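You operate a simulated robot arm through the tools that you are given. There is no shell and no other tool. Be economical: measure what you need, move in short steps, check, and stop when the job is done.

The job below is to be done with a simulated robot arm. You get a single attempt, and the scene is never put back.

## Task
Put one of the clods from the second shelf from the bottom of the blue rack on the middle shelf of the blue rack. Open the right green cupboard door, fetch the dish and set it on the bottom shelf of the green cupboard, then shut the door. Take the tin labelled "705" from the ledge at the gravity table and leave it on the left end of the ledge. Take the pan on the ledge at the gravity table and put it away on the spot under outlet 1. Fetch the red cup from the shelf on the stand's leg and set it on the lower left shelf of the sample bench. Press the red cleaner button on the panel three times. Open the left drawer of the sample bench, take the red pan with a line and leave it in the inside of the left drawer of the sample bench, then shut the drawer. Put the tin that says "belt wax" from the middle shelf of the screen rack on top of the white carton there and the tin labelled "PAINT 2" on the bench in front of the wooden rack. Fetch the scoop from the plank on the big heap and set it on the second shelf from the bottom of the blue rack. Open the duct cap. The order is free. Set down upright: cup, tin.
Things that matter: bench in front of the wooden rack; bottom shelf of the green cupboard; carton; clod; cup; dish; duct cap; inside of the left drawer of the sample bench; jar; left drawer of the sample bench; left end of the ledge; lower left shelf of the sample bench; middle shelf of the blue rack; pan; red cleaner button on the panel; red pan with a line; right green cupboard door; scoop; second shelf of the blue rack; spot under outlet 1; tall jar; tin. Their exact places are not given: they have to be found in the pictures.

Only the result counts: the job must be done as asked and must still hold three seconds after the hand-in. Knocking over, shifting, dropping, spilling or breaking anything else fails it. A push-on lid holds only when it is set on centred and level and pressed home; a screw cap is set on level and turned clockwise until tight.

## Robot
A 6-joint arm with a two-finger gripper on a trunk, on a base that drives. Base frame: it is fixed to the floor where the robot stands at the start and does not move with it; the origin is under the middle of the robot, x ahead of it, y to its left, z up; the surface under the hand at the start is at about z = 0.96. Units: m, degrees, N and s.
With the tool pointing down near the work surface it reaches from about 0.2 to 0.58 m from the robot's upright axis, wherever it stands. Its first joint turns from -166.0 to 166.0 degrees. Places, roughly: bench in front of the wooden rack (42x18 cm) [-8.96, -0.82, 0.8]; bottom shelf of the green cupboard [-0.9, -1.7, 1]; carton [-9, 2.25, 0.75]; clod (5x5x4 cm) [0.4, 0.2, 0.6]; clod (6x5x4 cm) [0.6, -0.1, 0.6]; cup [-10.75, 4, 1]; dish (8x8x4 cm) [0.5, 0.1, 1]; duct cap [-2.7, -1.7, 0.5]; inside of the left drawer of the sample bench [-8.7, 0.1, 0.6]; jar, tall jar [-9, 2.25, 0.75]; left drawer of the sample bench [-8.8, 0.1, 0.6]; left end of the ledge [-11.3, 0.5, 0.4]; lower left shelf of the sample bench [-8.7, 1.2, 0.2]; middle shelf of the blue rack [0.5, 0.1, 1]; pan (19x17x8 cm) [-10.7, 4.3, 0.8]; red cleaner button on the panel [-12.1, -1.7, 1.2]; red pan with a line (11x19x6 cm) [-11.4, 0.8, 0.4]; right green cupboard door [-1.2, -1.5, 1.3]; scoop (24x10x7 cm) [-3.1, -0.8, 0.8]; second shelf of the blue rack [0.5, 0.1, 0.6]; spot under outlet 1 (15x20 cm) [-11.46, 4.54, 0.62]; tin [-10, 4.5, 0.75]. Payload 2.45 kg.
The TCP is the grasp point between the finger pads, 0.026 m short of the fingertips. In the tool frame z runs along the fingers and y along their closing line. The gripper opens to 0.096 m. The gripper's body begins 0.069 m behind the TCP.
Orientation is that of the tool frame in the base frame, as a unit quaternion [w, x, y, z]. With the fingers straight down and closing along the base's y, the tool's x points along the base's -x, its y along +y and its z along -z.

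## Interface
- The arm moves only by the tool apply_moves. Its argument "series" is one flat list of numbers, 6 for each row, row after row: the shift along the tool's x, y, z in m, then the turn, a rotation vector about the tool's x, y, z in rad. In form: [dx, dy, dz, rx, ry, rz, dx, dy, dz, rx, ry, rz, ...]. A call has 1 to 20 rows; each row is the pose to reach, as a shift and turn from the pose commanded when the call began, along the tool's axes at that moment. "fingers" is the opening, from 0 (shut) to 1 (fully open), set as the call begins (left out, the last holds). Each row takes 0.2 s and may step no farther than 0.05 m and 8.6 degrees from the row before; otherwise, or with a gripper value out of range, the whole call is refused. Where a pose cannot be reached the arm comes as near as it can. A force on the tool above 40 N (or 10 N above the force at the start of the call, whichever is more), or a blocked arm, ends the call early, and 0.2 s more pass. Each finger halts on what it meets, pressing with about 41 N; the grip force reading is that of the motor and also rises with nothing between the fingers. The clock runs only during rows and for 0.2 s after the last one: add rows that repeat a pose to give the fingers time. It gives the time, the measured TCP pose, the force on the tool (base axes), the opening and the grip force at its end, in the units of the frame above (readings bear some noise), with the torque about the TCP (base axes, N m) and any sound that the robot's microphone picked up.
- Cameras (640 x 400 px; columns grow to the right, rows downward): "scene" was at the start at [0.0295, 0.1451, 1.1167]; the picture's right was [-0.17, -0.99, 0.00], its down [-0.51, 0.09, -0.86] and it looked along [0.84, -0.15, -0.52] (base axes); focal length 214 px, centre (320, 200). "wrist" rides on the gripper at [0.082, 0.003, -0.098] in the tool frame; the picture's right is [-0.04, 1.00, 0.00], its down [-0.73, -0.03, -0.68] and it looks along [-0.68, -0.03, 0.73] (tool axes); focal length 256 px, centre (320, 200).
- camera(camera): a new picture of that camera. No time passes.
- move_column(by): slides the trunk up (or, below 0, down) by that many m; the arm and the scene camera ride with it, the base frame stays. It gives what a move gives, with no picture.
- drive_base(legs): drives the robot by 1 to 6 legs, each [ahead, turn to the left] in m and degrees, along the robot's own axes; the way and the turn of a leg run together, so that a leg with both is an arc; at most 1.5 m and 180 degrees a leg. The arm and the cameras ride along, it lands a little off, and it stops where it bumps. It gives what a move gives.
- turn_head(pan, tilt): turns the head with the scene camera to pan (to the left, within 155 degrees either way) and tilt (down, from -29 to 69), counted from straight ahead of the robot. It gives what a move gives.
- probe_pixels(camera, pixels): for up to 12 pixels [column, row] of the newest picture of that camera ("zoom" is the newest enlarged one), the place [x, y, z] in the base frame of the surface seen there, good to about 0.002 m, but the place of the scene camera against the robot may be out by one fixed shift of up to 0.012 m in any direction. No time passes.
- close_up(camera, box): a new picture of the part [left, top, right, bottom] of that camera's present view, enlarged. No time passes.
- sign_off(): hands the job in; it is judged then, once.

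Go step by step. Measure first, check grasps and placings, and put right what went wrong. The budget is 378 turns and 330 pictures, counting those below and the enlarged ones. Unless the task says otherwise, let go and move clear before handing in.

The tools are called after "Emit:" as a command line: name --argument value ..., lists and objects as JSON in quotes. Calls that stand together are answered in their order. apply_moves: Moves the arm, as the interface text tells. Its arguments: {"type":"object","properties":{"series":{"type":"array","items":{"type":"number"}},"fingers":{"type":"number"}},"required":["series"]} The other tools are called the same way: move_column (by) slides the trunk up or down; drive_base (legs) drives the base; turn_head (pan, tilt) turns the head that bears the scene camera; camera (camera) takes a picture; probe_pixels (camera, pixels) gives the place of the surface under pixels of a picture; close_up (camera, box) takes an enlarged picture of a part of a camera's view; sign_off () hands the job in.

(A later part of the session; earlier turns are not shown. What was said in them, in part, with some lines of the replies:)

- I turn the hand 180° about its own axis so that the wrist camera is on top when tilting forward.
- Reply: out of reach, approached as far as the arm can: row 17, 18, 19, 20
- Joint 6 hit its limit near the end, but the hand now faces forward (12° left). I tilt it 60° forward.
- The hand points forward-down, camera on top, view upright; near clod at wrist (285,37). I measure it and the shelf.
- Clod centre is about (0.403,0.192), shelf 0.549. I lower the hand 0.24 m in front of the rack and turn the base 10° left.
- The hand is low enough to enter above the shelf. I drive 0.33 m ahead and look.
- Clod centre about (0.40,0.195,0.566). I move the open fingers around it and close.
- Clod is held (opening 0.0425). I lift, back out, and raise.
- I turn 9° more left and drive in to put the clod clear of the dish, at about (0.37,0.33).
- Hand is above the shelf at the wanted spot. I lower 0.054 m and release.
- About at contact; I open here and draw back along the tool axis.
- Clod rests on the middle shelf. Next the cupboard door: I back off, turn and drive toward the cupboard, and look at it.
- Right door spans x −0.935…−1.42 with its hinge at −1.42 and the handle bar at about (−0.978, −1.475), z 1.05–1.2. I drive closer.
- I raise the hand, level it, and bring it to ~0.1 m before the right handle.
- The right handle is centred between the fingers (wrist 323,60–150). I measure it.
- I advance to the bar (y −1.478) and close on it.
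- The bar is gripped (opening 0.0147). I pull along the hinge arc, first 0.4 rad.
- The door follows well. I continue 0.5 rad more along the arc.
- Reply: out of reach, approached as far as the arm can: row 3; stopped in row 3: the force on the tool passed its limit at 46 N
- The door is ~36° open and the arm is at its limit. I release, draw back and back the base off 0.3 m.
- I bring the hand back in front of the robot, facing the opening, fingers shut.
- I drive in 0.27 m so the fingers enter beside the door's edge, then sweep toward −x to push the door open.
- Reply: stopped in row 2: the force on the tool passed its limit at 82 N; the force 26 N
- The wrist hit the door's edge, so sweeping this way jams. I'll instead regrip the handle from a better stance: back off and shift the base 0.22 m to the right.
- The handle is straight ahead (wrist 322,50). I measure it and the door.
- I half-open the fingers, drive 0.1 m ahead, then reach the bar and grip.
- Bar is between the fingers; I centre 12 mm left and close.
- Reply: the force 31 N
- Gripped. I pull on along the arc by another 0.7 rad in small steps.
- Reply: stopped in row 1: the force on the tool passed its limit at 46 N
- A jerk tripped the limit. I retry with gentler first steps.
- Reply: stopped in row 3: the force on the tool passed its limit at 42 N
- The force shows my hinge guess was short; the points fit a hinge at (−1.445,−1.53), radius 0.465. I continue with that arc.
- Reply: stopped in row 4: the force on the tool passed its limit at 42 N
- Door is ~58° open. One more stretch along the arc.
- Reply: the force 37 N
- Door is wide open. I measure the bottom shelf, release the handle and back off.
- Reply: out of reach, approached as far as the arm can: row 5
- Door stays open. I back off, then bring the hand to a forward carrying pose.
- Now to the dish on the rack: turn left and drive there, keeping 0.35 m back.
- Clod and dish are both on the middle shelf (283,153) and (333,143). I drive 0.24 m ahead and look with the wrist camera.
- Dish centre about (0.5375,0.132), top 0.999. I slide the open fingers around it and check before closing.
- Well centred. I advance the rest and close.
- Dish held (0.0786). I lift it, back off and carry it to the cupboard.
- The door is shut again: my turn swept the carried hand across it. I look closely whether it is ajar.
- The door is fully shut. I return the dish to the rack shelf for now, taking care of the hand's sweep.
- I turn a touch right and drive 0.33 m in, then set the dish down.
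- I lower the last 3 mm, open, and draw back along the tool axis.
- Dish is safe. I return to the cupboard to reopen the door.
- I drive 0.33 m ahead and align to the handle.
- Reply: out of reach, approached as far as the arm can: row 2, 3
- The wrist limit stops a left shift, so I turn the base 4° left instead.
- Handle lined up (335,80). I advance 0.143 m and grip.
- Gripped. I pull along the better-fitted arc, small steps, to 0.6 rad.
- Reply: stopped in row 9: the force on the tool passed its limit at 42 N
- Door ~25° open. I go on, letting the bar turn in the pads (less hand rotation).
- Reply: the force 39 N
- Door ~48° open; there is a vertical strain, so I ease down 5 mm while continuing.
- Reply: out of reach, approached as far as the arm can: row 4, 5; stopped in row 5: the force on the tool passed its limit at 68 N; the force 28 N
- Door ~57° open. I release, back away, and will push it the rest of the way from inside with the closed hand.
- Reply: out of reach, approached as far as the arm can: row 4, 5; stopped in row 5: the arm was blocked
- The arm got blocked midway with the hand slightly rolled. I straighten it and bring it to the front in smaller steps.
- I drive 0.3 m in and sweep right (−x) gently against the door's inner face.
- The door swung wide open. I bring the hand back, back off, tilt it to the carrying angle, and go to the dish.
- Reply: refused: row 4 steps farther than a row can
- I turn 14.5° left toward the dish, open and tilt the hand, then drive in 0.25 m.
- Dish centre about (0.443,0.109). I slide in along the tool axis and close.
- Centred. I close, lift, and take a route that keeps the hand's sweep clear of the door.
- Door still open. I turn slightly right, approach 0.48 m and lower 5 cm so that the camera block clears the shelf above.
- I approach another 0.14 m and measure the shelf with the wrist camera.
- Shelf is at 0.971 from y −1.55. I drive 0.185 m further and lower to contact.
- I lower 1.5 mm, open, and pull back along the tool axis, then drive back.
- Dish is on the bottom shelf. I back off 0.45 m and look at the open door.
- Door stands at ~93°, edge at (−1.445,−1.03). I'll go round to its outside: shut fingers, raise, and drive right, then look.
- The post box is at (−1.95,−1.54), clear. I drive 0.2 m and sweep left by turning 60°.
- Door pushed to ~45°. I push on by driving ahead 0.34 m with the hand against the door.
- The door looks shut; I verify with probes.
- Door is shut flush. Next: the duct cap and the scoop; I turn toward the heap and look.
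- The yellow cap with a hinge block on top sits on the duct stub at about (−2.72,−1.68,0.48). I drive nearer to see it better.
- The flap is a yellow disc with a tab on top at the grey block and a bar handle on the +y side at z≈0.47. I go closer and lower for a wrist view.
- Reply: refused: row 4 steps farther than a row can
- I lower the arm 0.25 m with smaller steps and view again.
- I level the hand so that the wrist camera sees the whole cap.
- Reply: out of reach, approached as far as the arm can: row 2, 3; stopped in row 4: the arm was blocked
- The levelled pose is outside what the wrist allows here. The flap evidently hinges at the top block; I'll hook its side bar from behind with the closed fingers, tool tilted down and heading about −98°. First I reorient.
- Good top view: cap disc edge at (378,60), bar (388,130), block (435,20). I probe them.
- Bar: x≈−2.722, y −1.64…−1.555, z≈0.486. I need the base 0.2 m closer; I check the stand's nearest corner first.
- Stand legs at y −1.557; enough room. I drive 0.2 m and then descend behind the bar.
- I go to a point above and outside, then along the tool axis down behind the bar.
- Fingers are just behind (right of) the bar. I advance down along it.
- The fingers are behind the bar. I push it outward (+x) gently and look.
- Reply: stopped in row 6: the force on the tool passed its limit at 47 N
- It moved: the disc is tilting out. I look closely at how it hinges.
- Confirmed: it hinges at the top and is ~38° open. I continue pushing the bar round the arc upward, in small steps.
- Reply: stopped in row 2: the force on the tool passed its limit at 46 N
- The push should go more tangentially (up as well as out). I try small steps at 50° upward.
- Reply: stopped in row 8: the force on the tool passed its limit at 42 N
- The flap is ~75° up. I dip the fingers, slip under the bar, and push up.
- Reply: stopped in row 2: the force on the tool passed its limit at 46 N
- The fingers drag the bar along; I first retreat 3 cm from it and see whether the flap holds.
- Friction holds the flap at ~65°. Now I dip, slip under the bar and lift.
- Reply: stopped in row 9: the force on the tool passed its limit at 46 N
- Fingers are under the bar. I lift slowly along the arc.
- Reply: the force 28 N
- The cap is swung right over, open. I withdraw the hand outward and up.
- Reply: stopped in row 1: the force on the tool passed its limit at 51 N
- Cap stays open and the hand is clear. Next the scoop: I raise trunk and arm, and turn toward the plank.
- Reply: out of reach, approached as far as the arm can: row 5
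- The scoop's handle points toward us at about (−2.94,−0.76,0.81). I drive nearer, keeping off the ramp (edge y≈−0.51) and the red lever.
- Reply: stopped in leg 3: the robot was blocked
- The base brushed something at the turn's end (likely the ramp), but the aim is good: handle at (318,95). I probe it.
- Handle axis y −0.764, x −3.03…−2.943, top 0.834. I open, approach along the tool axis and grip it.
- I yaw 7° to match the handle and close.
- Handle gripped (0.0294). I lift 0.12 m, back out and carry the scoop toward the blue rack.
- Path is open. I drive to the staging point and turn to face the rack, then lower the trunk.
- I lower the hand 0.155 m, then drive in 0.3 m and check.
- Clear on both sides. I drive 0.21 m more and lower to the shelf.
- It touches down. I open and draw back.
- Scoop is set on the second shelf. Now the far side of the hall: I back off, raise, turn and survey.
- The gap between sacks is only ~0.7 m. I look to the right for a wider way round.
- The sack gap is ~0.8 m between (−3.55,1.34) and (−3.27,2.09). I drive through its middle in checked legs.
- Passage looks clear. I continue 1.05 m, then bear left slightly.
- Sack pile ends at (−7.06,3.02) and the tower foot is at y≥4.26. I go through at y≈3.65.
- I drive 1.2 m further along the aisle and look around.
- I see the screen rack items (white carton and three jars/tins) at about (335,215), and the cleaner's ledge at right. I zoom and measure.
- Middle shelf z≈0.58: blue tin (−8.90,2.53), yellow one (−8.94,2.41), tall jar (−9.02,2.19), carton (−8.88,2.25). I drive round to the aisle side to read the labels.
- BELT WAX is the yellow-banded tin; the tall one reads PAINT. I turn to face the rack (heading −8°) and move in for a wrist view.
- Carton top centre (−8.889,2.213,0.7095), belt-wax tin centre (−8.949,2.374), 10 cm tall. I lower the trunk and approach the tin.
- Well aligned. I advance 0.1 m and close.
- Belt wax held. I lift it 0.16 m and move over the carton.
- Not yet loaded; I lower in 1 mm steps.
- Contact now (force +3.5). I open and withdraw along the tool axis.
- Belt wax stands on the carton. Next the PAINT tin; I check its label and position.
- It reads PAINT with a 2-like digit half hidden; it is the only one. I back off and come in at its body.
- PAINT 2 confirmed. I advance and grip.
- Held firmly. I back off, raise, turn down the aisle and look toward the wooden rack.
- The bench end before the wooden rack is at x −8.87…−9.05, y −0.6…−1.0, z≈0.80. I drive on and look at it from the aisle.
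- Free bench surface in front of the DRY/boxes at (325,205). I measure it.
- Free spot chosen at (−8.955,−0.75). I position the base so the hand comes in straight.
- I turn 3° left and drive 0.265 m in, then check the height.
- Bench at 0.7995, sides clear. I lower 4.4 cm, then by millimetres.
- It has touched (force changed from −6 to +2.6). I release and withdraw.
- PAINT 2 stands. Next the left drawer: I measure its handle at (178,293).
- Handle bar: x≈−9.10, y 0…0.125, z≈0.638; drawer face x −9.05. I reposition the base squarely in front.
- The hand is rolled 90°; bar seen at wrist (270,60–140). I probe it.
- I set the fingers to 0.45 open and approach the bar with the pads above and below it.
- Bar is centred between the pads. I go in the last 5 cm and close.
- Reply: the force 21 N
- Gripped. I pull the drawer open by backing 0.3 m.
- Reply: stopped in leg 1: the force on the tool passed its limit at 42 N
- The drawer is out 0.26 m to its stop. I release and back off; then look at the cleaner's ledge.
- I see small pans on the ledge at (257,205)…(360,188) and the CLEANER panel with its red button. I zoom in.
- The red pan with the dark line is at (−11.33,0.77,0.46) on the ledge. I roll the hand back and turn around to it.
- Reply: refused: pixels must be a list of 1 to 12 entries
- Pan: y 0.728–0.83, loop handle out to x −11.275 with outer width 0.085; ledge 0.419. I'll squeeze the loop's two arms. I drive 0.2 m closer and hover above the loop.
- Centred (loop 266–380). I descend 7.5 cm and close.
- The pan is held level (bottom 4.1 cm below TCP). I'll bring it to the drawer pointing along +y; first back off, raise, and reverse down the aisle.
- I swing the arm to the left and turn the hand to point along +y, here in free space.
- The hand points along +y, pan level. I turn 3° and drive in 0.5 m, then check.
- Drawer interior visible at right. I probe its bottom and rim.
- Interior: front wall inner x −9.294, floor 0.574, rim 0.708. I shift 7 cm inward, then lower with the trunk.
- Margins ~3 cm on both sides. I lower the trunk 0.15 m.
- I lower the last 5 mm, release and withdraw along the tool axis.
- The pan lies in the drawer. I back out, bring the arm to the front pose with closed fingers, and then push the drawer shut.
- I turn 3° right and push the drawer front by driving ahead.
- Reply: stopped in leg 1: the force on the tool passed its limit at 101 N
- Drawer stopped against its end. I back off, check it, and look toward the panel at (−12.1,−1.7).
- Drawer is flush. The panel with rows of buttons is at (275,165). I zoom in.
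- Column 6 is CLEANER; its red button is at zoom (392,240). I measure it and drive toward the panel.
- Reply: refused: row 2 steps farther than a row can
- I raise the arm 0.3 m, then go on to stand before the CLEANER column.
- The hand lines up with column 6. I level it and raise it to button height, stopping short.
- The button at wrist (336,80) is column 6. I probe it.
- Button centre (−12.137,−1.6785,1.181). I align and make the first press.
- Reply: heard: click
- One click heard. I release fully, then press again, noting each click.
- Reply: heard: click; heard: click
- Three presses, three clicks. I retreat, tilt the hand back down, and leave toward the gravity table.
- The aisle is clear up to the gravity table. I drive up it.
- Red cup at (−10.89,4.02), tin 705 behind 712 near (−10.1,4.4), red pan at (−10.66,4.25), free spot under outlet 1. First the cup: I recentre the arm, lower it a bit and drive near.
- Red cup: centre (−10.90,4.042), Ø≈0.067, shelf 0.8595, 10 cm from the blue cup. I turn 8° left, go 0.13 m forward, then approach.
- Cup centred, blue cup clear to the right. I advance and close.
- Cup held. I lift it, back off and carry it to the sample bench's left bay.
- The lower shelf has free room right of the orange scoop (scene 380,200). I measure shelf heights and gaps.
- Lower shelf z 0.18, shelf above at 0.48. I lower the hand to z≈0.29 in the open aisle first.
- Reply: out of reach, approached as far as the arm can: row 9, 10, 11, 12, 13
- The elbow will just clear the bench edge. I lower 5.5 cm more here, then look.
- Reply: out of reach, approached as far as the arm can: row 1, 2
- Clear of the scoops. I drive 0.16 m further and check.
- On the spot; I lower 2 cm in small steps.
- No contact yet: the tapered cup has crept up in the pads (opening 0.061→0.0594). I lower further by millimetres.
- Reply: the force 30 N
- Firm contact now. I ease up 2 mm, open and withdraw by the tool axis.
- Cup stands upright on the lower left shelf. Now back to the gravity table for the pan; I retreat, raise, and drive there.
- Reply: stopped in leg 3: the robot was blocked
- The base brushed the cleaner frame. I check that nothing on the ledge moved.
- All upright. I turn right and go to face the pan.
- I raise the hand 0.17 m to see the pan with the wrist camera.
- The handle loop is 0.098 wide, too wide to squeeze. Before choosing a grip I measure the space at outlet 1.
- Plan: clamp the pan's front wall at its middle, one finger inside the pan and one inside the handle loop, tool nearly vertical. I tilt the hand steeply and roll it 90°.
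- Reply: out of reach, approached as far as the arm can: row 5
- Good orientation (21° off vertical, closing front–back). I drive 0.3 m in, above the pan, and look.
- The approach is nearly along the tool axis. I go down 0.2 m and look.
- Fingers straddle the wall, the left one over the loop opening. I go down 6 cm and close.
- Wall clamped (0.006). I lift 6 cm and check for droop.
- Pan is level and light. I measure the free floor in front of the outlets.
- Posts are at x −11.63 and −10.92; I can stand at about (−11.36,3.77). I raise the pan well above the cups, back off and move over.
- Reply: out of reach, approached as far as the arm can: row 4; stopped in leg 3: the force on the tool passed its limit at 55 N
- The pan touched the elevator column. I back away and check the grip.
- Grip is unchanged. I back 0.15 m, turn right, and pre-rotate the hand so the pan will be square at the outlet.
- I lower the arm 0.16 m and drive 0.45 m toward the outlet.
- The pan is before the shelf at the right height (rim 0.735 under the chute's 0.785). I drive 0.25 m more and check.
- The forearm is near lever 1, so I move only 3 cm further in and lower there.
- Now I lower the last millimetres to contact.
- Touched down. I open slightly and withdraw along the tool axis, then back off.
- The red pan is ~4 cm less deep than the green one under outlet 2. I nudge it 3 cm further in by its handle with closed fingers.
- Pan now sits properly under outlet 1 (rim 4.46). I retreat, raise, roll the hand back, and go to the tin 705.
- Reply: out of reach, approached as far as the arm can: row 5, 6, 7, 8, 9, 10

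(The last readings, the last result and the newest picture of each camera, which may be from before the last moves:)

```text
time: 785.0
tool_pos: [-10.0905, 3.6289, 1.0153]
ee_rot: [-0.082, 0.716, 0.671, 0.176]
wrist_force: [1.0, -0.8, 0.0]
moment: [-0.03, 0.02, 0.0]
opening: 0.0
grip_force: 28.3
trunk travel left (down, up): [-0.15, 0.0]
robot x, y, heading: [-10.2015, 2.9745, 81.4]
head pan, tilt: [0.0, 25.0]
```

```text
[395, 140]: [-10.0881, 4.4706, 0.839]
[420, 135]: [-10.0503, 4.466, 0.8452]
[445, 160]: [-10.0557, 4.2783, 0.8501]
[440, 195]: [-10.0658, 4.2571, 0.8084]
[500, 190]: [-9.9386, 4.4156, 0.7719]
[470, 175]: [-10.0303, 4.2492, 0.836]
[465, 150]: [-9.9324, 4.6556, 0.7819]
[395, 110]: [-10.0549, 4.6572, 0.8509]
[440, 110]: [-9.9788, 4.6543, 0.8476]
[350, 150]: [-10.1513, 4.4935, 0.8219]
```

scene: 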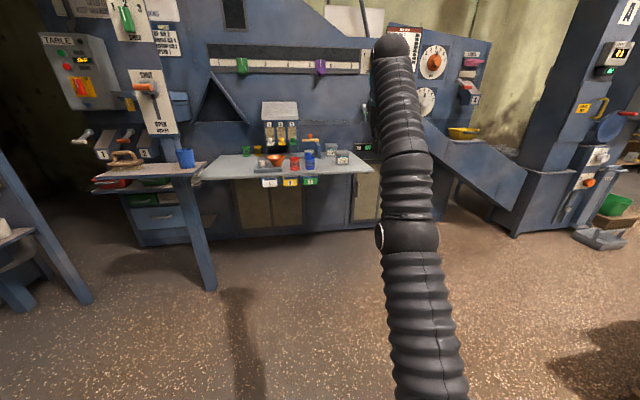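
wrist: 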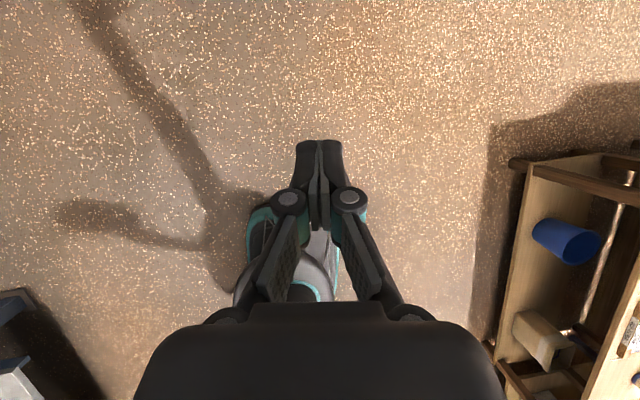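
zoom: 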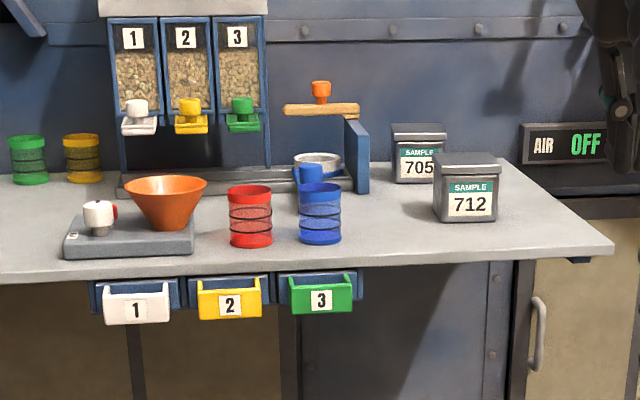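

705's front is at y 4.467 with width ≈0.08, 13 cm behind 712. I set the hand to a 31° down tilt, heading +y.

Emit:
apply_moves --series '[-0.0124, 0.0012, -0.0047, 0.025, 0.1103, 0.0017, -0.0249, 0.0023, -0.0094, 0.05, 0.2205, 0.0033, -0.0373, 0.0035, -0.0142, 0.075, 0.3308, 0.005, -0.0497, 0.0047, -0.0189, 0.1, 0.4411, 0.0067, -0.0622, 0.0058, -0.0236, 0.125, 0.5513, 0.0083, -0.0746, 0.007, -0.0283, 0.15, 0.6616, 0.01]' --fingers 1

Emit:
camera --camera "wrist"

```text
time: 786.4
tool_pos: [-10.0896, 3.5478, 1.0183]
ee_rot: [-0.349, 0.615, 0.615, 0.349]
wrist_force: [-0.2, 0.1, -0.2]
moment: [0.0, -0.01, 0.03]
opening: 0.096
grip_force: 0.1
out of reach, approached as far as the arm can: row 1, 2
trunk travel left (down, up): [-0.15, 0.0]
robot x, y, heading: [-10.1985, 2.9733, 81.0]
head pan, tilt: [0.0, 25.0]
```

```text
77 pictures are left
```

wrist: 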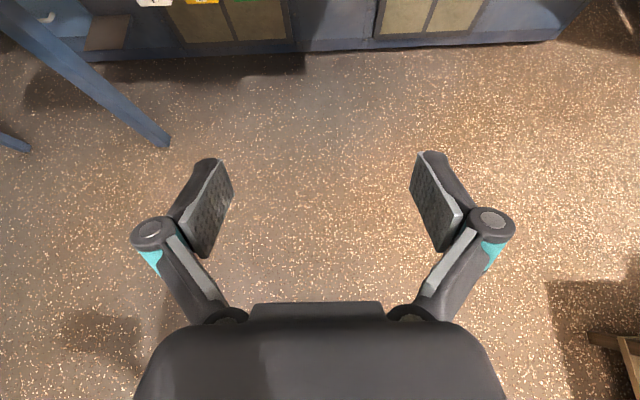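

Emit:
probe_pixels --camera "wrist" --pixels '[[230, 20], [430, 20], [330, 40], [450, 45], [160, 135], [330, 10]]'

Emit:
drive_base --legs '[[0, 4], [0.5, 0]]'

Emit:
camera --camera "wrist"

```text
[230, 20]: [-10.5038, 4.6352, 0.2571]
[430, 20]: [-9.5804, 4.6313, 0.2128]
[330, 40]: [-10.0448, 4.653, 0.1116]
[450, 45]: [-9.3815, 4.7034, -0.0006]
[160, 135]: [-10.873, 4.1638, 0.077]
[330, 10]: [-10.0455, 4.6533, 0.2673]
```

```text
time: 789.8
tool_pos: [-10.0813, 4.0506, 1.0177]
ee_rot: [-0.358, 0.598, 0.633, 0.337]
wrist_force: [0.3, 0.4, -0.4]
moment: [-0.05, 0.0, -0.04]
opening: 0.0961
grip_force: 0.0
trunk travel left (down, up): [-0.15, 0.0]
robot x, y, heading: [-10.1583, 3.4699, 85.0]
head pan, tilt: [0.0, 25.0]
```

```text
76 pictures are left
```

wrist: 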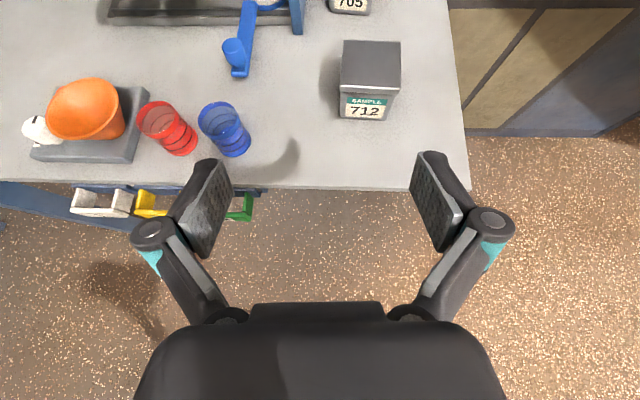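

Under-table is open. I drive 0.32 m further and view 705 from above.

Emit:
drive_base --legs '[[0.31, 0]]'

Emit:
camera --camera "wrist"

```text
time: 791.8
tool_pos: [-10.0529, 4.3552, 1.0172]
ee_rot: [-0.358, 0.598, 0.633, 0.338]
wrist_force: [0.1, -1.5, 1.0]
moment: [0.02, -0.01, -0.07]
opening: 0.0961
grip_force: 0.0
trunk travel left (down, up): [-0.15, 0.0]
robot x, y, heading: [-10.1299, 3.7677, 85.1]
head pan, tilt: [0.0, 25.0]
```

```text
75 pictures are left
```

wrist: 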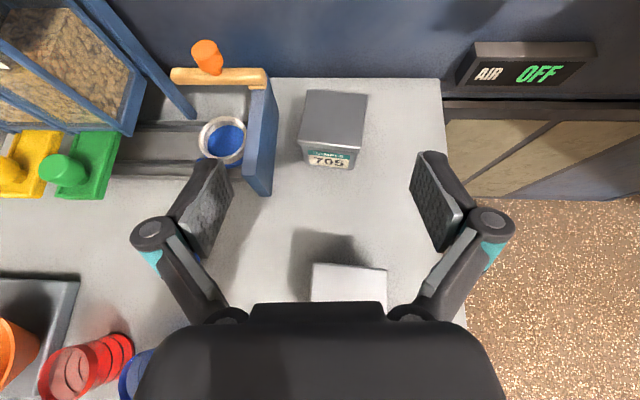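

Emit:
probe_pixels --camera "wrist" --pixels '[[305, 95], [366, 96], [299, 142], [357, 148], [330, 145], [330, 165], [277, 120], [270, 190], [268, 85], [420, 120], [345, 270], [386, 272]]'

Emit:
close_up --camera "wrist" --box '[240, 60, 400, 190]'

```text
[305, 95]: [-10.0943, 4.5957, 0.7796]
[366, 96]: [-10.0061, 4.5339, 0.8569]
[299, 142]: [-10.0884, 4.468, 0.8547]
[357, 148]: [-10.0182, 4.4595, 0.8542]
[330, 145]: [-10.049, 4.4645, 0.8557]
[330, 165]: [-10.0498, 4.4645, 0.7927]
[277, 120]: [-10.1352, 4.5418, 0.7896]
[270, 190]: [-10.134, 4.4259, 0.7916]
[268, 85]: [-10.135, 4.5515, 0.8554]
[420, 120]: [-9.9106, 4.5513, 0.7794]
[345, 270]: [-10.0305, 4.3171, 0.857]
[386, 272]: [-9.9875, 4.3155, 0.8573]
```

```text
3.08 times, centred on (320, 125) of wrist
```

zoom: 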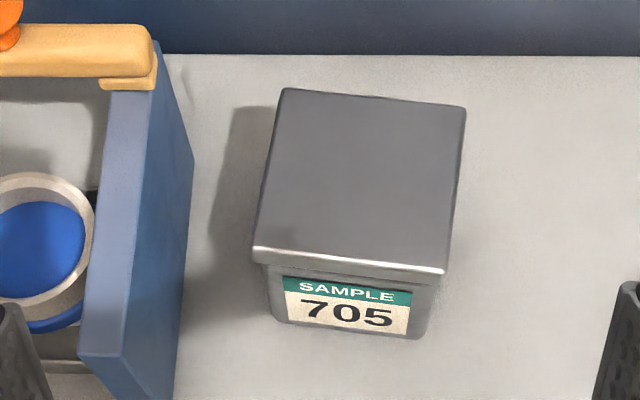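

Tin 705: centre (−10.049,4.501), turned −7°, top 0.8565. I steepen the tilt to 45° to clear 712 and yaw −10°.

Emit:
apply_moves --series '[0, 0, 0, -0.049, -0.083, 0.029, 0, 0, 0, -0.097, -0.167, 0.058, 0, 0, 0, -0.1457, -0.25, 0.0878]'

Emit:
camera --camera "wrist"

```text
time: 792.6
tool_pos: [-10.0309, 4.3505, 1.0148]
ee_rot: [-0.25, 0.682, 0.624, 0.288]
wrist_force: [-0.1, -0.9, -0.4]
moment: [0.02, -0.05, -0.02]
opening: 0.096
grip_force: 0.1
out of reach, approached as far as the arm can: row 3
trunk travel left (down, up): [-0.15, 0.0]
robot x, y, heading: [-10.1294, 3.7693, 84.8]
head pan, tilt: [0.0, 25.0]
```

```text
73 pictures are left
```

wrist: 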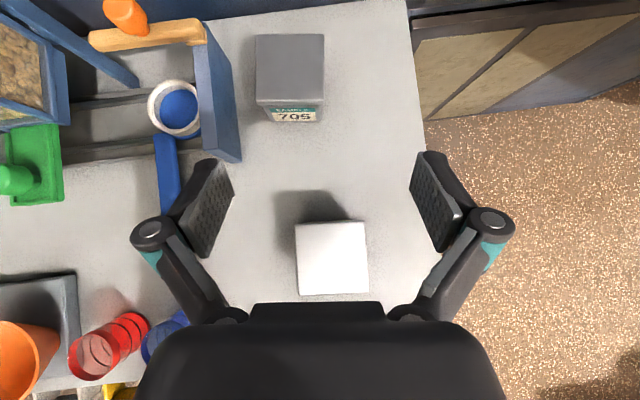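

Aligned with the tin. I turn the base 3.5° left and 5 cm forward to stay within reach.

Emit:
drive_base --legs '[[0, 3.5], [0.05, 0]]'

Emit:
camera --camera "wrist"

Emit:
probe_pixels --camera "wrist" --pixels '[[290, 125], [350, 125], [320, 128], [320, 60]]'

```text
time: 794.0
tool_pos: [-10.0645, 4.4057, 1.0149]
ee_rot: [-0.259, 0.662, 0.645, 0.28]
wrist_force: [-0.7, -0.6, 0.3]
moment: [0.02, 0.03, 0.01]
opening: 0.0962
grip_force: 0.0
trunk travel left (down, up): [-0.15, 0.0]
robot x, y, heading: [-10.1281, 3.8184, 88.2]
head pan, tilt: [0.0, 25.0]
```

```text
72 pictures are left
```

wrist: 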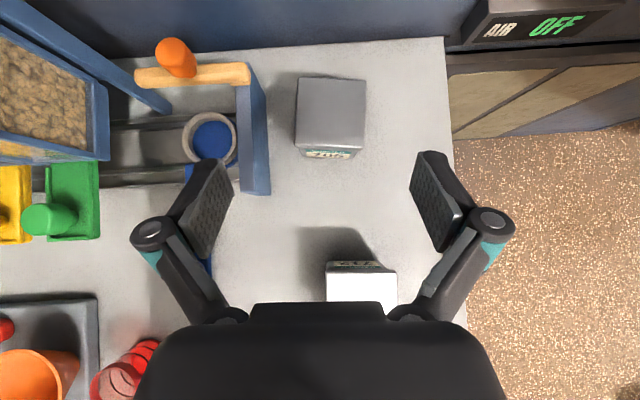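

```text
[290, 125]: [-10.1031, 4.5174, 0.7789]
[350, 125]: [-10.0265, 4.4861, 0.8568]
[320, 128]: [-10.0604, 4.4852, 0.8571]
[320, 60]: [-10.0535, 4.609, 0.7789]
```

I shift, then descend along the tool axis onto the tin, checking before the end.

Emit:
apply_moves --series '[-0.0365, 0.0045, 0, 0, 0, 0, -0.0731, 0.0087, 0, 0, 0, 0, -0.0731, 0.0087, 0.045, 0, 0, 0, -0.0731, 0.0087, 0.09, 0, 0, 0, -0.0731, 0.0087, 0.13, 0, 0, 0]'

Emit:
camera --camera "wrist"

```text
time: 795.2
tool_pos: [-10.0503, 4.4467, 0.8703]
ee_rot: [-0.259, 0.663, 0.644, 0.281]
wrist_force: [-0.2, -0.4, 1.4]
moment: [-0.03, 0.0, 0.01]
opening: 0.096
grip_force: 0.1
trunk travel left (down, up): [-0.15, 0.0]
robot x, y, heading: [-10.1331, 3.8218, 88.1]
head pan, tilt: [0.0, 25.0]
```

```text
71 pictures are left
```

wrist: 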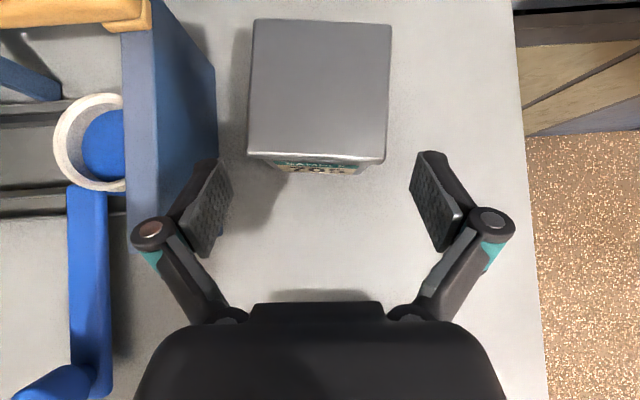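

Centred. I advance 8 cm and close.

Emit:
apply_moves --series '[0, 0, 0.04, 0, 0, 0, 0, 0, 0.078, 0, 0, 0]'

Emit:
apply_moves --series '[0, 0, 0, 0, 0, 0, 0, 0, 0, 0, 0, 0, 0, 0, 0, 0, 0, 0]' --fingers 0

Emit:
camera --camera "wrist"

```text
time: 795.8
tool_pos: [-10.048, 4.4988, 0.8193]
ee_rot: [-0.26, 0.661, 0.645, 0.282]
wrist_force: [-1.2, -2.3, 8.8]
moment: [-0.18, 0.17, 0.1]
opening: 0.0965
grip_force: 0.0
trunk travel left (down, up): [-0.15, 0.0]
robot x, y, heading: [-10.126, 3.8225, 88.1]
head pan, tilt: [0.0, 25.0]
```

```text
time: 796.6
tool_pos: [-10.049, 4.4992, 0.8205]
ee_rot: [-0.262, 0.661, 0.644, 0.283]
wrist_force: [-3.4, -7.1, 35.7]
moment: [-0.51, 0.44, 0.11]
opening: 0.0856
grip_force: 41.3
trunk travel left (down, up): [-0.15, 0.0]
robot x, y, heading: [-10.1268, 3.8215, 88.3]
head pan, tilt: [0.0, 25.0]
```

```text
70 pictures are left
```

wrist: 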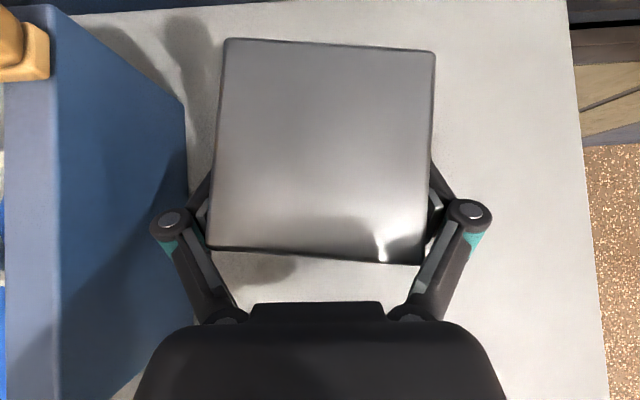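

There is an upward force: the left knuckle seems to press on the blue plate's edge. I lift straight up at once and check.

Emit:
apply_moves --series '[0.0141, 0.0004, -0.0142, 0, 0, 0, 0.0282, 0.0007, -0.0283, 0, 0, 0, 0.0494, 0.0012, -0.0496, 0, 0, 0]'

Emit:
camera --camera "wrist"

Emit:
close_up --camera "scene" --box '[270, 60, 450, 190]'

```text
time: 797.4
tool_pos: [-10.0465, 4.4989, 0.8857]
ee_rot: [-0.258, 0.663, 0.646, 0.278]
wrist_force: [1.4, 0.1, -1.9]
moment: [-0.04, 0.03, -0.01]
opening: 0.0788
grip_force: 41.5
trunk travel left (down, up): [-0.15, 0.0]
robot x, y, heading: [-10.1293, 3.8184, 88.1]
head pan, tilt: [0.0, 25.0]
```

```text
69 pictures are left
```

wrist: 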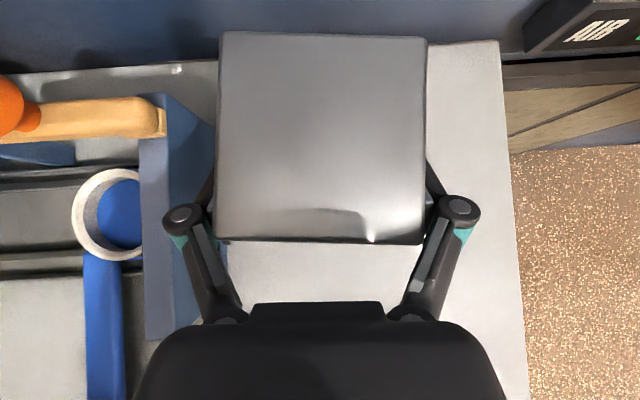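

```text
3.08 times, centred on (360, 125) of scene
```

zoom: 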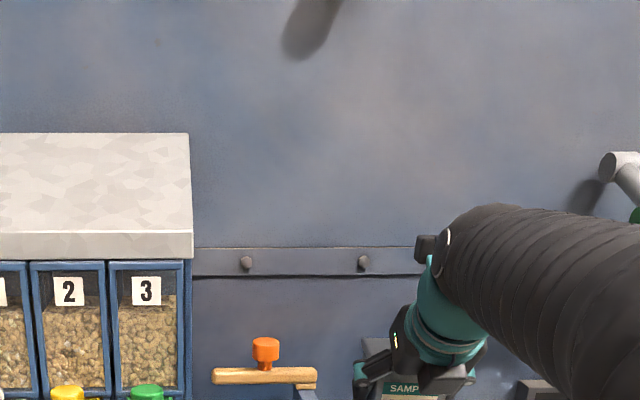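

Tin is held (0.0788). I raise it more, back out and inspect it.

Emit:
apply_moves --series '[0.0282, 0.0007, -0.0283, 0, 0, 0, 0.0564, 0.0014, -0.0567, 0, 0, 0, 0.0846, 0.002, -0.085, 0, 0, 0]'

Emit:
drive_base --legs '[[-0.5, 0]]'

Emit:
turn_head --pan 0 --tilt 15

Emit:
camera --camera "scene"

Emit:
close_up --camera "scene" --box '[260, 60, 420, 180]'

```text
time: 798.2
tool_pos: [-10.0469, 4.499, 1.0046]
ee_rot: [-0.258, 0.662, 0.645, 0.28]
wrist_force: [-0.3, -0.1, -2.8]
moment: [-0.05, -0.01, 0.01]
opening: 0.0789
grip_force: 40.7
trunk travel left (down, up): [-0.15, 0.0]
robot x, y, heading: [-10.1301, 3.8221, 88.1]
head pan, tilt: [0.0, 25.0]
```

```text
time: 801.1
tool_pos: [-10.0639, 4.0001, 1.0036]
ee_rot: [-0.259, 0.661, 0.646, 0.279]
wrist_force: [-0.3, 0.4, -2.4]
moment: [-0.05, 0.0, 0.01]
opening: 0.0786
grip_force: 41.0
trunk travel left (down, up): [-0.15, 0.0]
robot x, y, heading: [-10.1414, 3.3206, 88.3]
head pan, tilt: [0.0, 25.0]
```

```text
time: 801.9
tool_pos: [-10.0635, 3.9984, 1.0043]
ee_rot: [-0.259, 0.661, 0.646, 0.279]
wrist_force: [-0.7, -1.1, -2.4]
moment: [-0.06, 0.04, -0.02]
opening: 0.0786
grip_force: 40.8
trunk travel left (down, up): [-0.15, 0.0]
robot x, y, heading: [-10.1441, 3.3241, 88.6]
head pan, tilt: [0.0, 15.0]
```

```text
67 pictures are left
```

scene: 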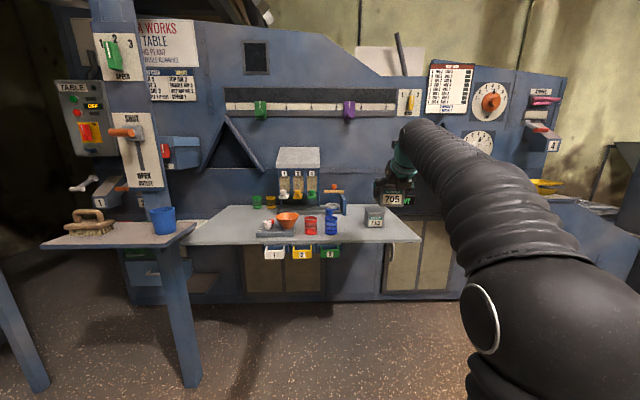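

```text
3.33 times, centred on (340, 120) of scene
```

zoom: 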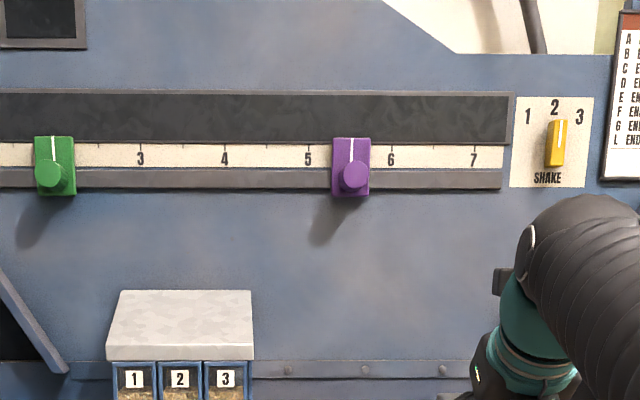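

Emit:
close_up --camera "scene" --box '[300, 130, 460, 240]'

Emit:
camera --camera "wrist"

Emit:
probe_pixels --camera "wrist" --pixels '[[240, 50], [400, 55], [235, 225], [400, 228], [320, 140], [320, 235]]'

```text
3.64 times, centred on (380, 185) of scene
```

zoom: 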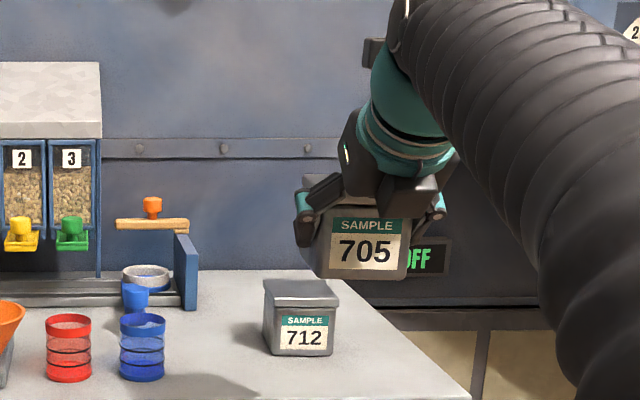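

```text
64 pictures are left
```

wrist: 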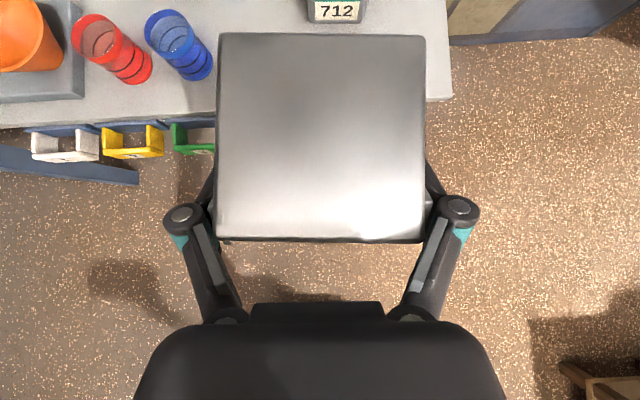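

```text
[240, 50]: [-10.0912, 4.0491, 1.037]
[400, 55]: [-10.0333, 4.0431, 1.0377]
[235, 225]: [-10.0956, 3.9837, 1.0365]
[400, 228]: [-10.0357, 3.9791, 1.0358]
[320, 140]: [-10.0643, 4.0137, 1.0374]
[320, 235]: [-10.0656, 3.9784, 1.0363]
```

The tin is level (top 3.3 cm above TCP). I carry it down the aisle to the cleaner's ledge.

Emit:
drive_base --legs '[[0, 176], [1.4, 0], [1.25, 0], [0, -86]]'

Emit:
turn_head --pan 0 --tilt 30

Emit:
camera --camera "scene"

```text
time: 825.7
tool_pos: [-10.855, 0.6632, 1.0047]
ee_rot: [-0.382, -0.044, 0.923, -0.008]
wrist_force: [0.2, -0.8, -2.1]
moment: [-0.01, -0.05, 0.01]
opening: 0.0775
grip_force: 40.9
trunk travel left (down, up): [-0.15, 0.0]
robot x, y, heading: [-10.1746, 0.6643, -174.8]
head pan, tilt: [0.0, 15.0]
```

```text
time: 826.5
tool_pos: [-10.855, 0.6634, 1.0034]
ee_rot: [-0.382, -0.045, 0.923, -0.008]
wrist_force: [-0.1, 0.4, -1.9]
moment: [-0.02, -0.04, -0.01]
opening: 0.0777
grip_force: 41.0
trunk travel left (down, up): [-0.15, 0.0]
robot x, y, heading: [-10.1712, 0.6642, -174.8]
head pan, tilt: [0.0, 30.0]
```

```text
63 pictures are left
```

scene: 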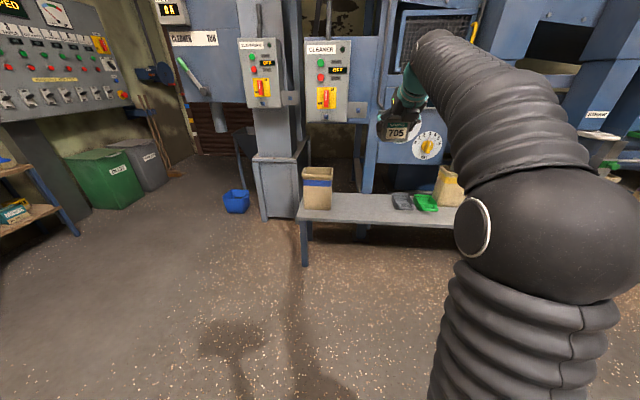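

Emit:
probe_pixels --camera "scene" --pixels '[[333, 195], [331, 208], [345, 208], [360, 212], [380, 208], [395, 203], [350, 222], [300, 215], [304, 190]]'

Emit:
move_column --by -0.15

Emit:
apply_moves --series '[-0.0318, 0, 0.0318, 0, 0, 0, -0.0636, 0, 0.0636, 0, 0, 0, -0.0954, 0, 0.0954, 0, 0, 0, -0.1272, 0, 0.1272, 0, 0, 0, -0.159, 0, 0.159, 0, 0, 0, -0.19, 0, 0.19, 0, 0, 0]'

Emit:
camera --camera "wrist"

```text
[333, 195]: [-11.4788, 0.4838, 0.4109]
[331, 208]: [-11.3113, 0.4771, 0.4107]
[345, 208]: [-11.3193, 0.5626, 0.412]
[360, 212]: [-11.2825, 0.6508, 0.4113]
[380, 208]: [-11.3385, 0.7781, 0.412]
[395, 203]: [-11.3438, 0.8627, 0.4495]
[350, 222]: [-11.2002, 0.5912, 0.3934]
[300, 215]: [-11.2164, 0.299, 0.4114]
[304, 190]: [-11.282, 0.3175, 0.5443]
```

```text
time: 828.3
tool_pos: [-10.8532, 0.664, 0.8534]
ee_rot: [-0.382, -0.044, 0.923, -0.008]
wrist_force: [0.8, -0.1, -3.2]
moment: [-0.01, -0.08, 0.01]
opening: 0.0774
grip_force: 40.8
trunk travel left (down, up): [0.0, 0.15]
robot x, y, heading: [-10.1729, 0.6639, -174.8]
head pan, tilt: [0.0, 30.0]
```

```text
time: 829.7
tool_pos: [-10.8549, 0.6678, 0.5843]
ee_rot: [-0.382, -0.044, 0.923, -0.008]
wrist_force: [0.7, 0.5, -2.3]
moment: [0.03, -0.09, 0.01]
opening: 0.0778
grip_force: 41.2
trunk travel left (down, up): [0.0, 0.15]
robot x, y, heading: [-10.1735, 0.6668, -174.8]
head pan, tilt: [0.0, 30.0]
```

```text
62 pictures are left
```

wrist: 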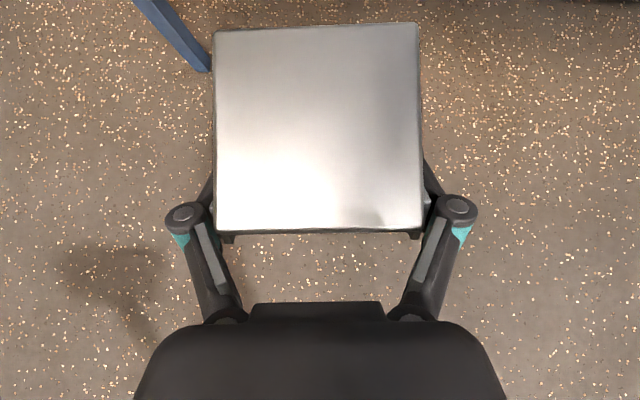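

Free ledge from y 0.47 to 0.86 next to the bag. I turn 3.5° left and drive in 0.447 m, then check.

Emit:
drive_base --legs '[[0, 3.5], [0.447, 0]]'

Emit:
camera --camera "wrist"

Emit:
camera --camera "scene"

Emit:
probe_pixels --camera "wrist" --pixels '[[500, 120], [480, 250], [140, 200], [100, 120], [320, 225], [320, 60], [150, 60]]'

```text
time: 832.8
tool_pos: [-11.2864, 0.5579, 0.585]
ee_rot: [-0.381, -0.072, 0.922, -0.02]
wrist_force: [0.6, -0.2, -2.9]
moment: [0.0, -0.02, 0.01]
opening: 0.0776
grip_force: 40.8
trunk travel left (down, up): [0.0, 0.15]
robot x, y, heading: [-10.6103, 0.6025, -171.1]
head pan, tilt: [0.0, 30.0]
```

```text
61 pictures are left
```

wrist: 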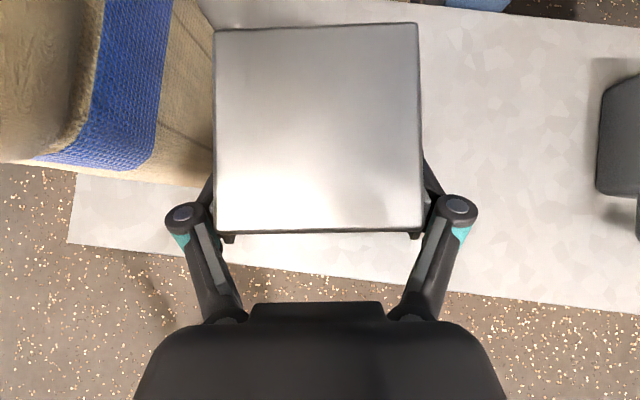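

```text
60 pictures are left
```

scene: 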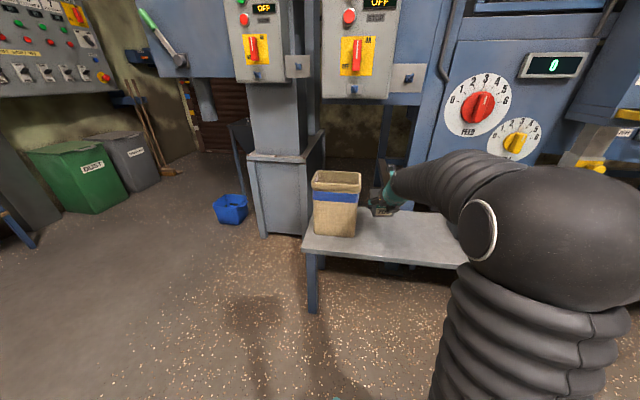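

```text
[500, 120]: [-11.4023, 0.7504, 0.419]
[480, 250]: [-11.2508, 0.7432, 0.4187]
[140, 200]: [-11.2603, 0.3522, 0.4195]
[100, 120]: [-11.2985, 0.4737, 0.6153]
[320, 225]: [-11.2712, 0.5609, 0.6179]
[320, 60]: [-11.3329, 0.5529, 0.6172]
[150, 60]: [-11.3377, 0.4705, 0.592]
```

I shift 2.5 cm away from the bag and lower toward the ledge.

Emit:
apply_moves --series '[0, 0.025, 0, 0, 0, 0, -0.0275, 0.0244, 0.0277, 0, 0, 0, -0.055, 0.0237, 0.0554, 0, 0, 0, -0.0804, 0.023, 0.081, 0, 0, 0]'

Emit:
camera --camera "wrist"

Emit:
apply_moves --series '[-0.0021, 0, 0.0021, 0, 0, 0, -0.0035, 0, 0.0035, 0, 0, 0]'

```text
time: 833.8
tool_pos: [-11.2895, 0.5828, 0.4714]
ee_rot: [-0.381, -0.073, 0.922, -0.02]
wrist_force: [-0.6, 0.6, -1.9]
moment: [0.0, -0.07, -0.02]
opening: 0.0772
grip_force: 41.6
trunk travel left (down, up): [0.0, 0.15]
robot x, y, heading: [-10.6056, 0.5968, -171.2]
head pan, tilt: [0.0, 30.0]
```

```text
59 pictures are left
```

wrist: 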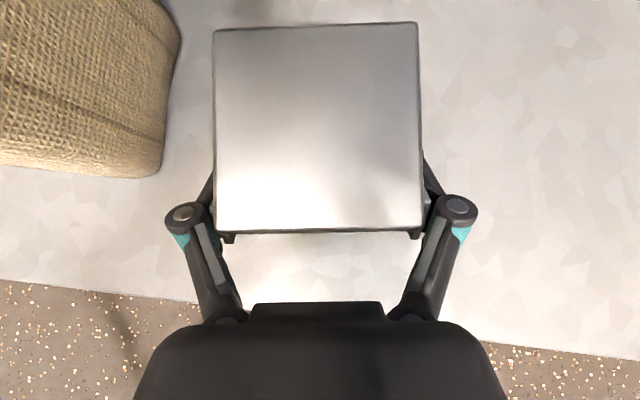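

```text
time: 834.4
tool_pos: [-11.2901, 0.5829, 0.4675]
ee_rot: [-0.38, -0.073, 0.922, -0.02]
wrist_force: [-0.9, -0.2, -1.9]
moment: [0.05, -0.01, -0.01]
opening: 0.0774
grip_force: 40.9
trunk travel left (down, up): [0.0, 0.15]
robot x, y, heading: [-10.6055, 0.5975, -171.1]
head pan, tilt: [0.0, 30.0]
```

Emit:
apply_moves --series '[-0.0014, 0, 0.0014, 0, 0, 0, -0.0025, 0, 0.0025, 0, 0, 0, -0.0035, 0, 0.0035, 0, 0, 0]'

```text
time: 835.2
tool_pos: [-11.2912, 0.5835, 0.4647]
ee_rot: [-0.383, -0.073, 0.921, -0.021]
wrist_force: [-0.6, -2.4, 22.4]
moment: [-0.91, -0.59, -0.11]
opening: 0.0778
grip_force: 41.0
trunk travel left (down, up): [0.0, 0.15]
robot x, y, heading: [-10.6077, 0.5999, -171.4]
head pan, tilt: [0.0, 30.0]
```

Contact (22 N). I ease up 1.5 mm, open and withdraw along the tool axis.

Emit:
apply_moves --series '[0.0015, 0, -0.0015, 0, 0, 0, 0.0015, 0, -0.0015, 0, 0, 0]'

Emit:
apply_moves --series '[0, 0, 0, 0, 0, 0, 0, 0, 0, 0, 0, 0, 0, 0, -0.03, 0, 0, 0, 0, 0, -0.07, 0, 0, 0, 0, 0, -0.11, 0, 0, 0]' --fingers 1

Emit:
camera --camera "wrist"

```text
time: 835.8
tool_pos: [-11.2898, 0.5839, 0.4659]
ee_rot: [-0.381, -0.072, 0.922, -0.019]
wrist_force: [-6.3, -1.5, 15.6]
moment: [-0.66, -0.22, -0.3]
opening: 0.0775
grip_force: 41.4
trunk travel left (down, up): [0.0, 0.15]
robot x, y, heading: [-10.6058, 0.5962, -171.3]
head pan, tilt: [0.0, 30.0]
```

```text
time: 837.0
tool_pos: [-11.2146, 0.5925, 0.5424]
ee_rot: [-0.38, -0.073, 0.922, -0.02]
wrist_force: [0.9, 0.9, -0.8]
moment: [0.03, 0.0, 0.02]
opening: 0.0957
grip_force: 0.1
trunk travel left (down, up): [0.0, 0.15]
robot x, y, heading: [-10.6075, 0.5953, -171.3]
head pan, tilt: [0.0, 30.0]
```

```text
58 pictures are left
```

wrist: 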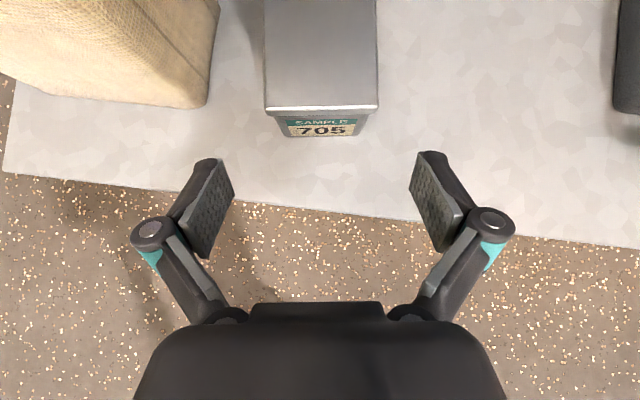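

Tin 705 stands at y≈0.58. To be nearer the very left end I nudge it ~3.5 cm toward the bag with the closed fingers, low on its side.

Emit:
apply_moves --series '[0, 0.032, 0, 0, 0, 0, 0, 0.063, 0, 0, 0, 0, -0.002, 0.063, 0.04, 0, 0, 0, -0.0043, 0.063, 0.08, 0, 0, 0, -0.0043, 0.063, 0.1133, 0, 0, 0]' --fingers 0

Emit:
camera --camera "wrist"

```text
time: 838.2
tool_pos: [-11.2987, 0.646, 0.4589]
ee_rot: [-0.381, -0.073, 0.922, -0.02]
wrist_force: [-0.3, -0.1, 0.0]
moment: [0.03, -0.05, -0.02]
opening: 0.0001
grip_force: 28.2
trunk travel left (down, up): [0.0, 0.15]
robot x, y, heading: [-10.6097, 0.5977, -171.2]
head pan, tilt: [0.0, 30.0]
```

```text
57 pictures are left
```

wrist: 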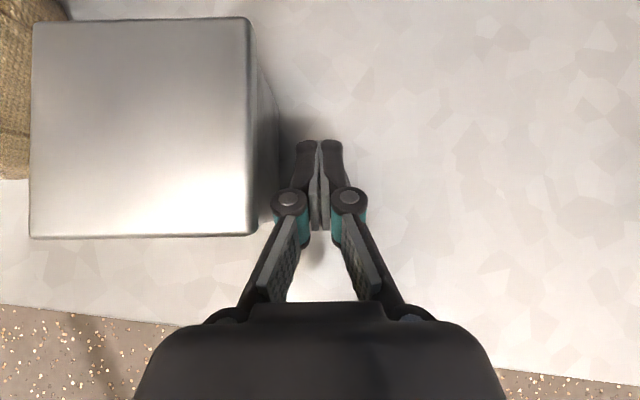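

Emit:
apply_moves --series '[0.0, -0.01, 0, 0, 0, 0, 0.0, -0.018, 0, 0, 0, 0, 0.0, -0.026, 0, 0, 0, 0, 0.0, -0.034, 0, 0, 0, 0, 0.0, -0.042, 0, 0, 0, 0]'

Emit:
camera --camera "wrist"

Emit:
probe_pixels --camera "wrist" --pixels '[[240, 40], [240, 220], [150, 130], [60, 130], [20, 130], [10, 60]]'

```text
time: 839.4
tool_pos: [-11.2935, 0.6044, 0.4585]
ee_rot: [-0.38, -0.073, 0.922, -0.021]
wrist_force: [-1.3, 1.6, 0.2]
moment: [-0.02, 0.04, -0.02]
opening: 0.0
grip_force: 28.7
trunk travel left (down, up): [0.0, 0.15]
robot x, y, heading: [-10.6054, 0.5962, -171.3]
head pan, tilt: [0.0, 30.0]
```

```text
56 pictures are left
```

wrist: 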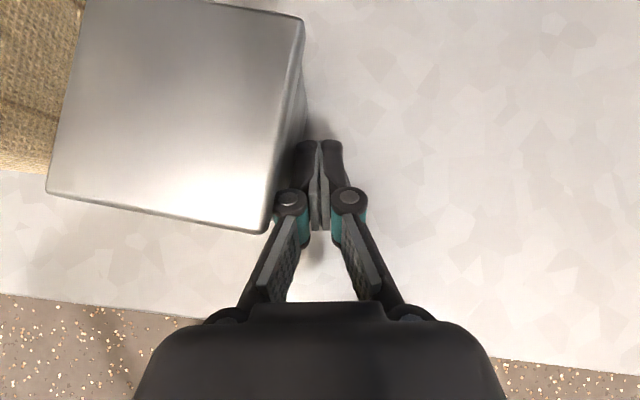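

```text
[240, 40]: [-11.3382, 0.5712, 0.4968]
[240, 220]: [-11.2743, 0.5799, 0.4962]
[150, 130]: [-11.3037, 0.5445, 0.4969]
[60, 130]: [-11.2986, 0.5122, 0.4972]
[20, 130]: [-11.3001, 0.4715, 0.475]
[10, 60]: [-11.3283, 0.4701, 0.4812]
```

Tin centre is now y≈0.55, clear of the bag. I withdraw the hand and take a last look.

Emit:
apply_moves --series '[0, 0.02, 0, 0, 0, 0, 0, 0.025, -0.04, 0, 0, 0, 0, 0.025, -0.085, 0, 0, 0, 0, 0.025, -0.13, 0, 0, 0]'

Emit:
drive_base --legs '[[-0.4, 0]]'

Emit:
camera --camera "scene"

```text
time: 840.4
tool_pos: [-11.2043, 0.6408, 0.5516]
ee_rot: [-0.379, -0.073, 0.922, -0.021]
wrist_force: [0.5, -0.4, -0.3]
moment: [-0.02, 0.05, -0.01]
opening: 0.0
grip_force: 28.1
trunk travel left (down, up): [0.0, 0.15]
robot x, y, heading: [-10.6104, 0.5965, -171.1]
head pan, tilt: [0.0, 30.0]
```

```text
time: 842.9
tool_pos: [-10.8099, 0.6995, 0.5526]
ee_rot: [-0.38, -0.075, 0.922, -0.02]
wrist_force: [-0.4, 1.1, 0.4]
moment: [0.01, 0.01, 0.01]
opening: 0.0002
grip_force: 28.0
trunk travel left (down, up): [0.0, 0.15]
robot x, y, heading: [-10.2127, 0.6589, -170.5]
head pan, tilt: [0.0, 30.0]
```

```text
55 pictures are left
```

scene: 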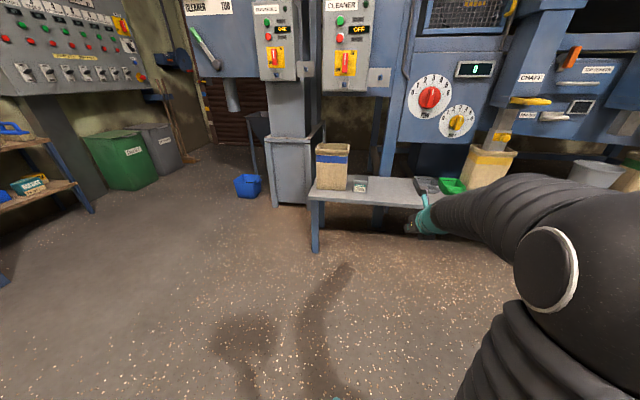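

Tin 705 stands beside the bag. One last glance at the bench and rack behind.

Emit:
turn_head --pan -150 --tilt 20

Emit:
camera --camera "scene"

Emit:
turn_head --pan 150 --tilt 20

Emit:
camera --camera "scene"

```text
time: 845.2
tool_pos: [-10.8112, 0.6988, 0.5523]
ee_rot: [-0.382, -0.076, 0.921, -0.022]
wrist_force: [0.5, -0.1, -0.1]
moment: [0.01, 0.0, -0.01]
opening: 0.0002
grip_force: 28.7
trunk travel left (down, up): [0.0, 0.15]
robot x, y, heading: [-10.2146, 0.6605, -170.9]
head pan, tilt: [-150.0, 20.0]
```

```text
54 pictures are left
```

scene: 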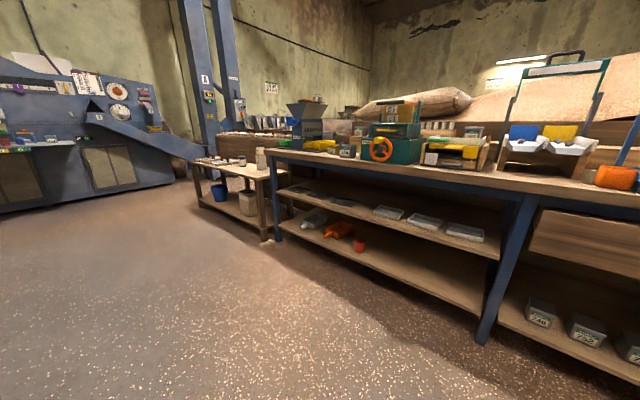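

```text
time: 849.3
tool_pos: [-10.8106, 0.7005, 0.5514]
ee_rot: [-0.381, -0.076, 0.921, -0.021]
wrist_force: [-0.1, 0.1, 0.1]
moment: [-0.02, 0.06, -0.03]
opening: 0.0
grip_force: 28.2
trunk travel left (down, up): [0.0, 0.15]
robot x, y, heading: [-10.2122, 0.6572, -170.8]
head pan, tilt: [150.0, 20.0]
```

```text
53 pictures are left
```

scene: 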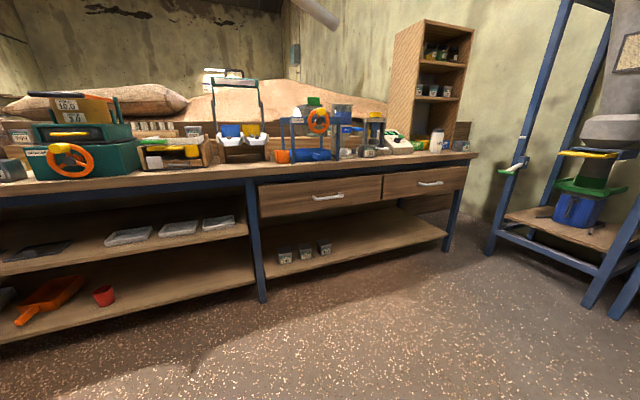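

The last pictures show the cup upright on the lower shelf, the drawers flush, PAINT 2 standing before the wooden rack, and the belt-wax stack still up. The hand is clear, so I hand in.

Emit:
sign_off

```text
The job is handed in.
```

I did all the jobs and handed in; the result of the judging has not come back.

A few contacts along the way were not part of the job. I saw nothing else moved by any of them:
- **Cupboard:** my first turn with the dish swept the door shut, so I set the dish back on the rack and opened the door again.
- **Base and pan:** the base lightly bumped something beside the wooden ramp (probably the ramp) and the cleaner's frame. The pan touched an elevator column on the way to outlet 1.
- **Gravity table:** the gripper pressed down with about 36 N while closing on tin 705, most likely on the edge of the blue plate beside it.

Tin 705 stands right next to the bag at the left end of the ledge. The pan is under outlet 1, at about the same depth as its neighbour. The cleaner button clicked three times.
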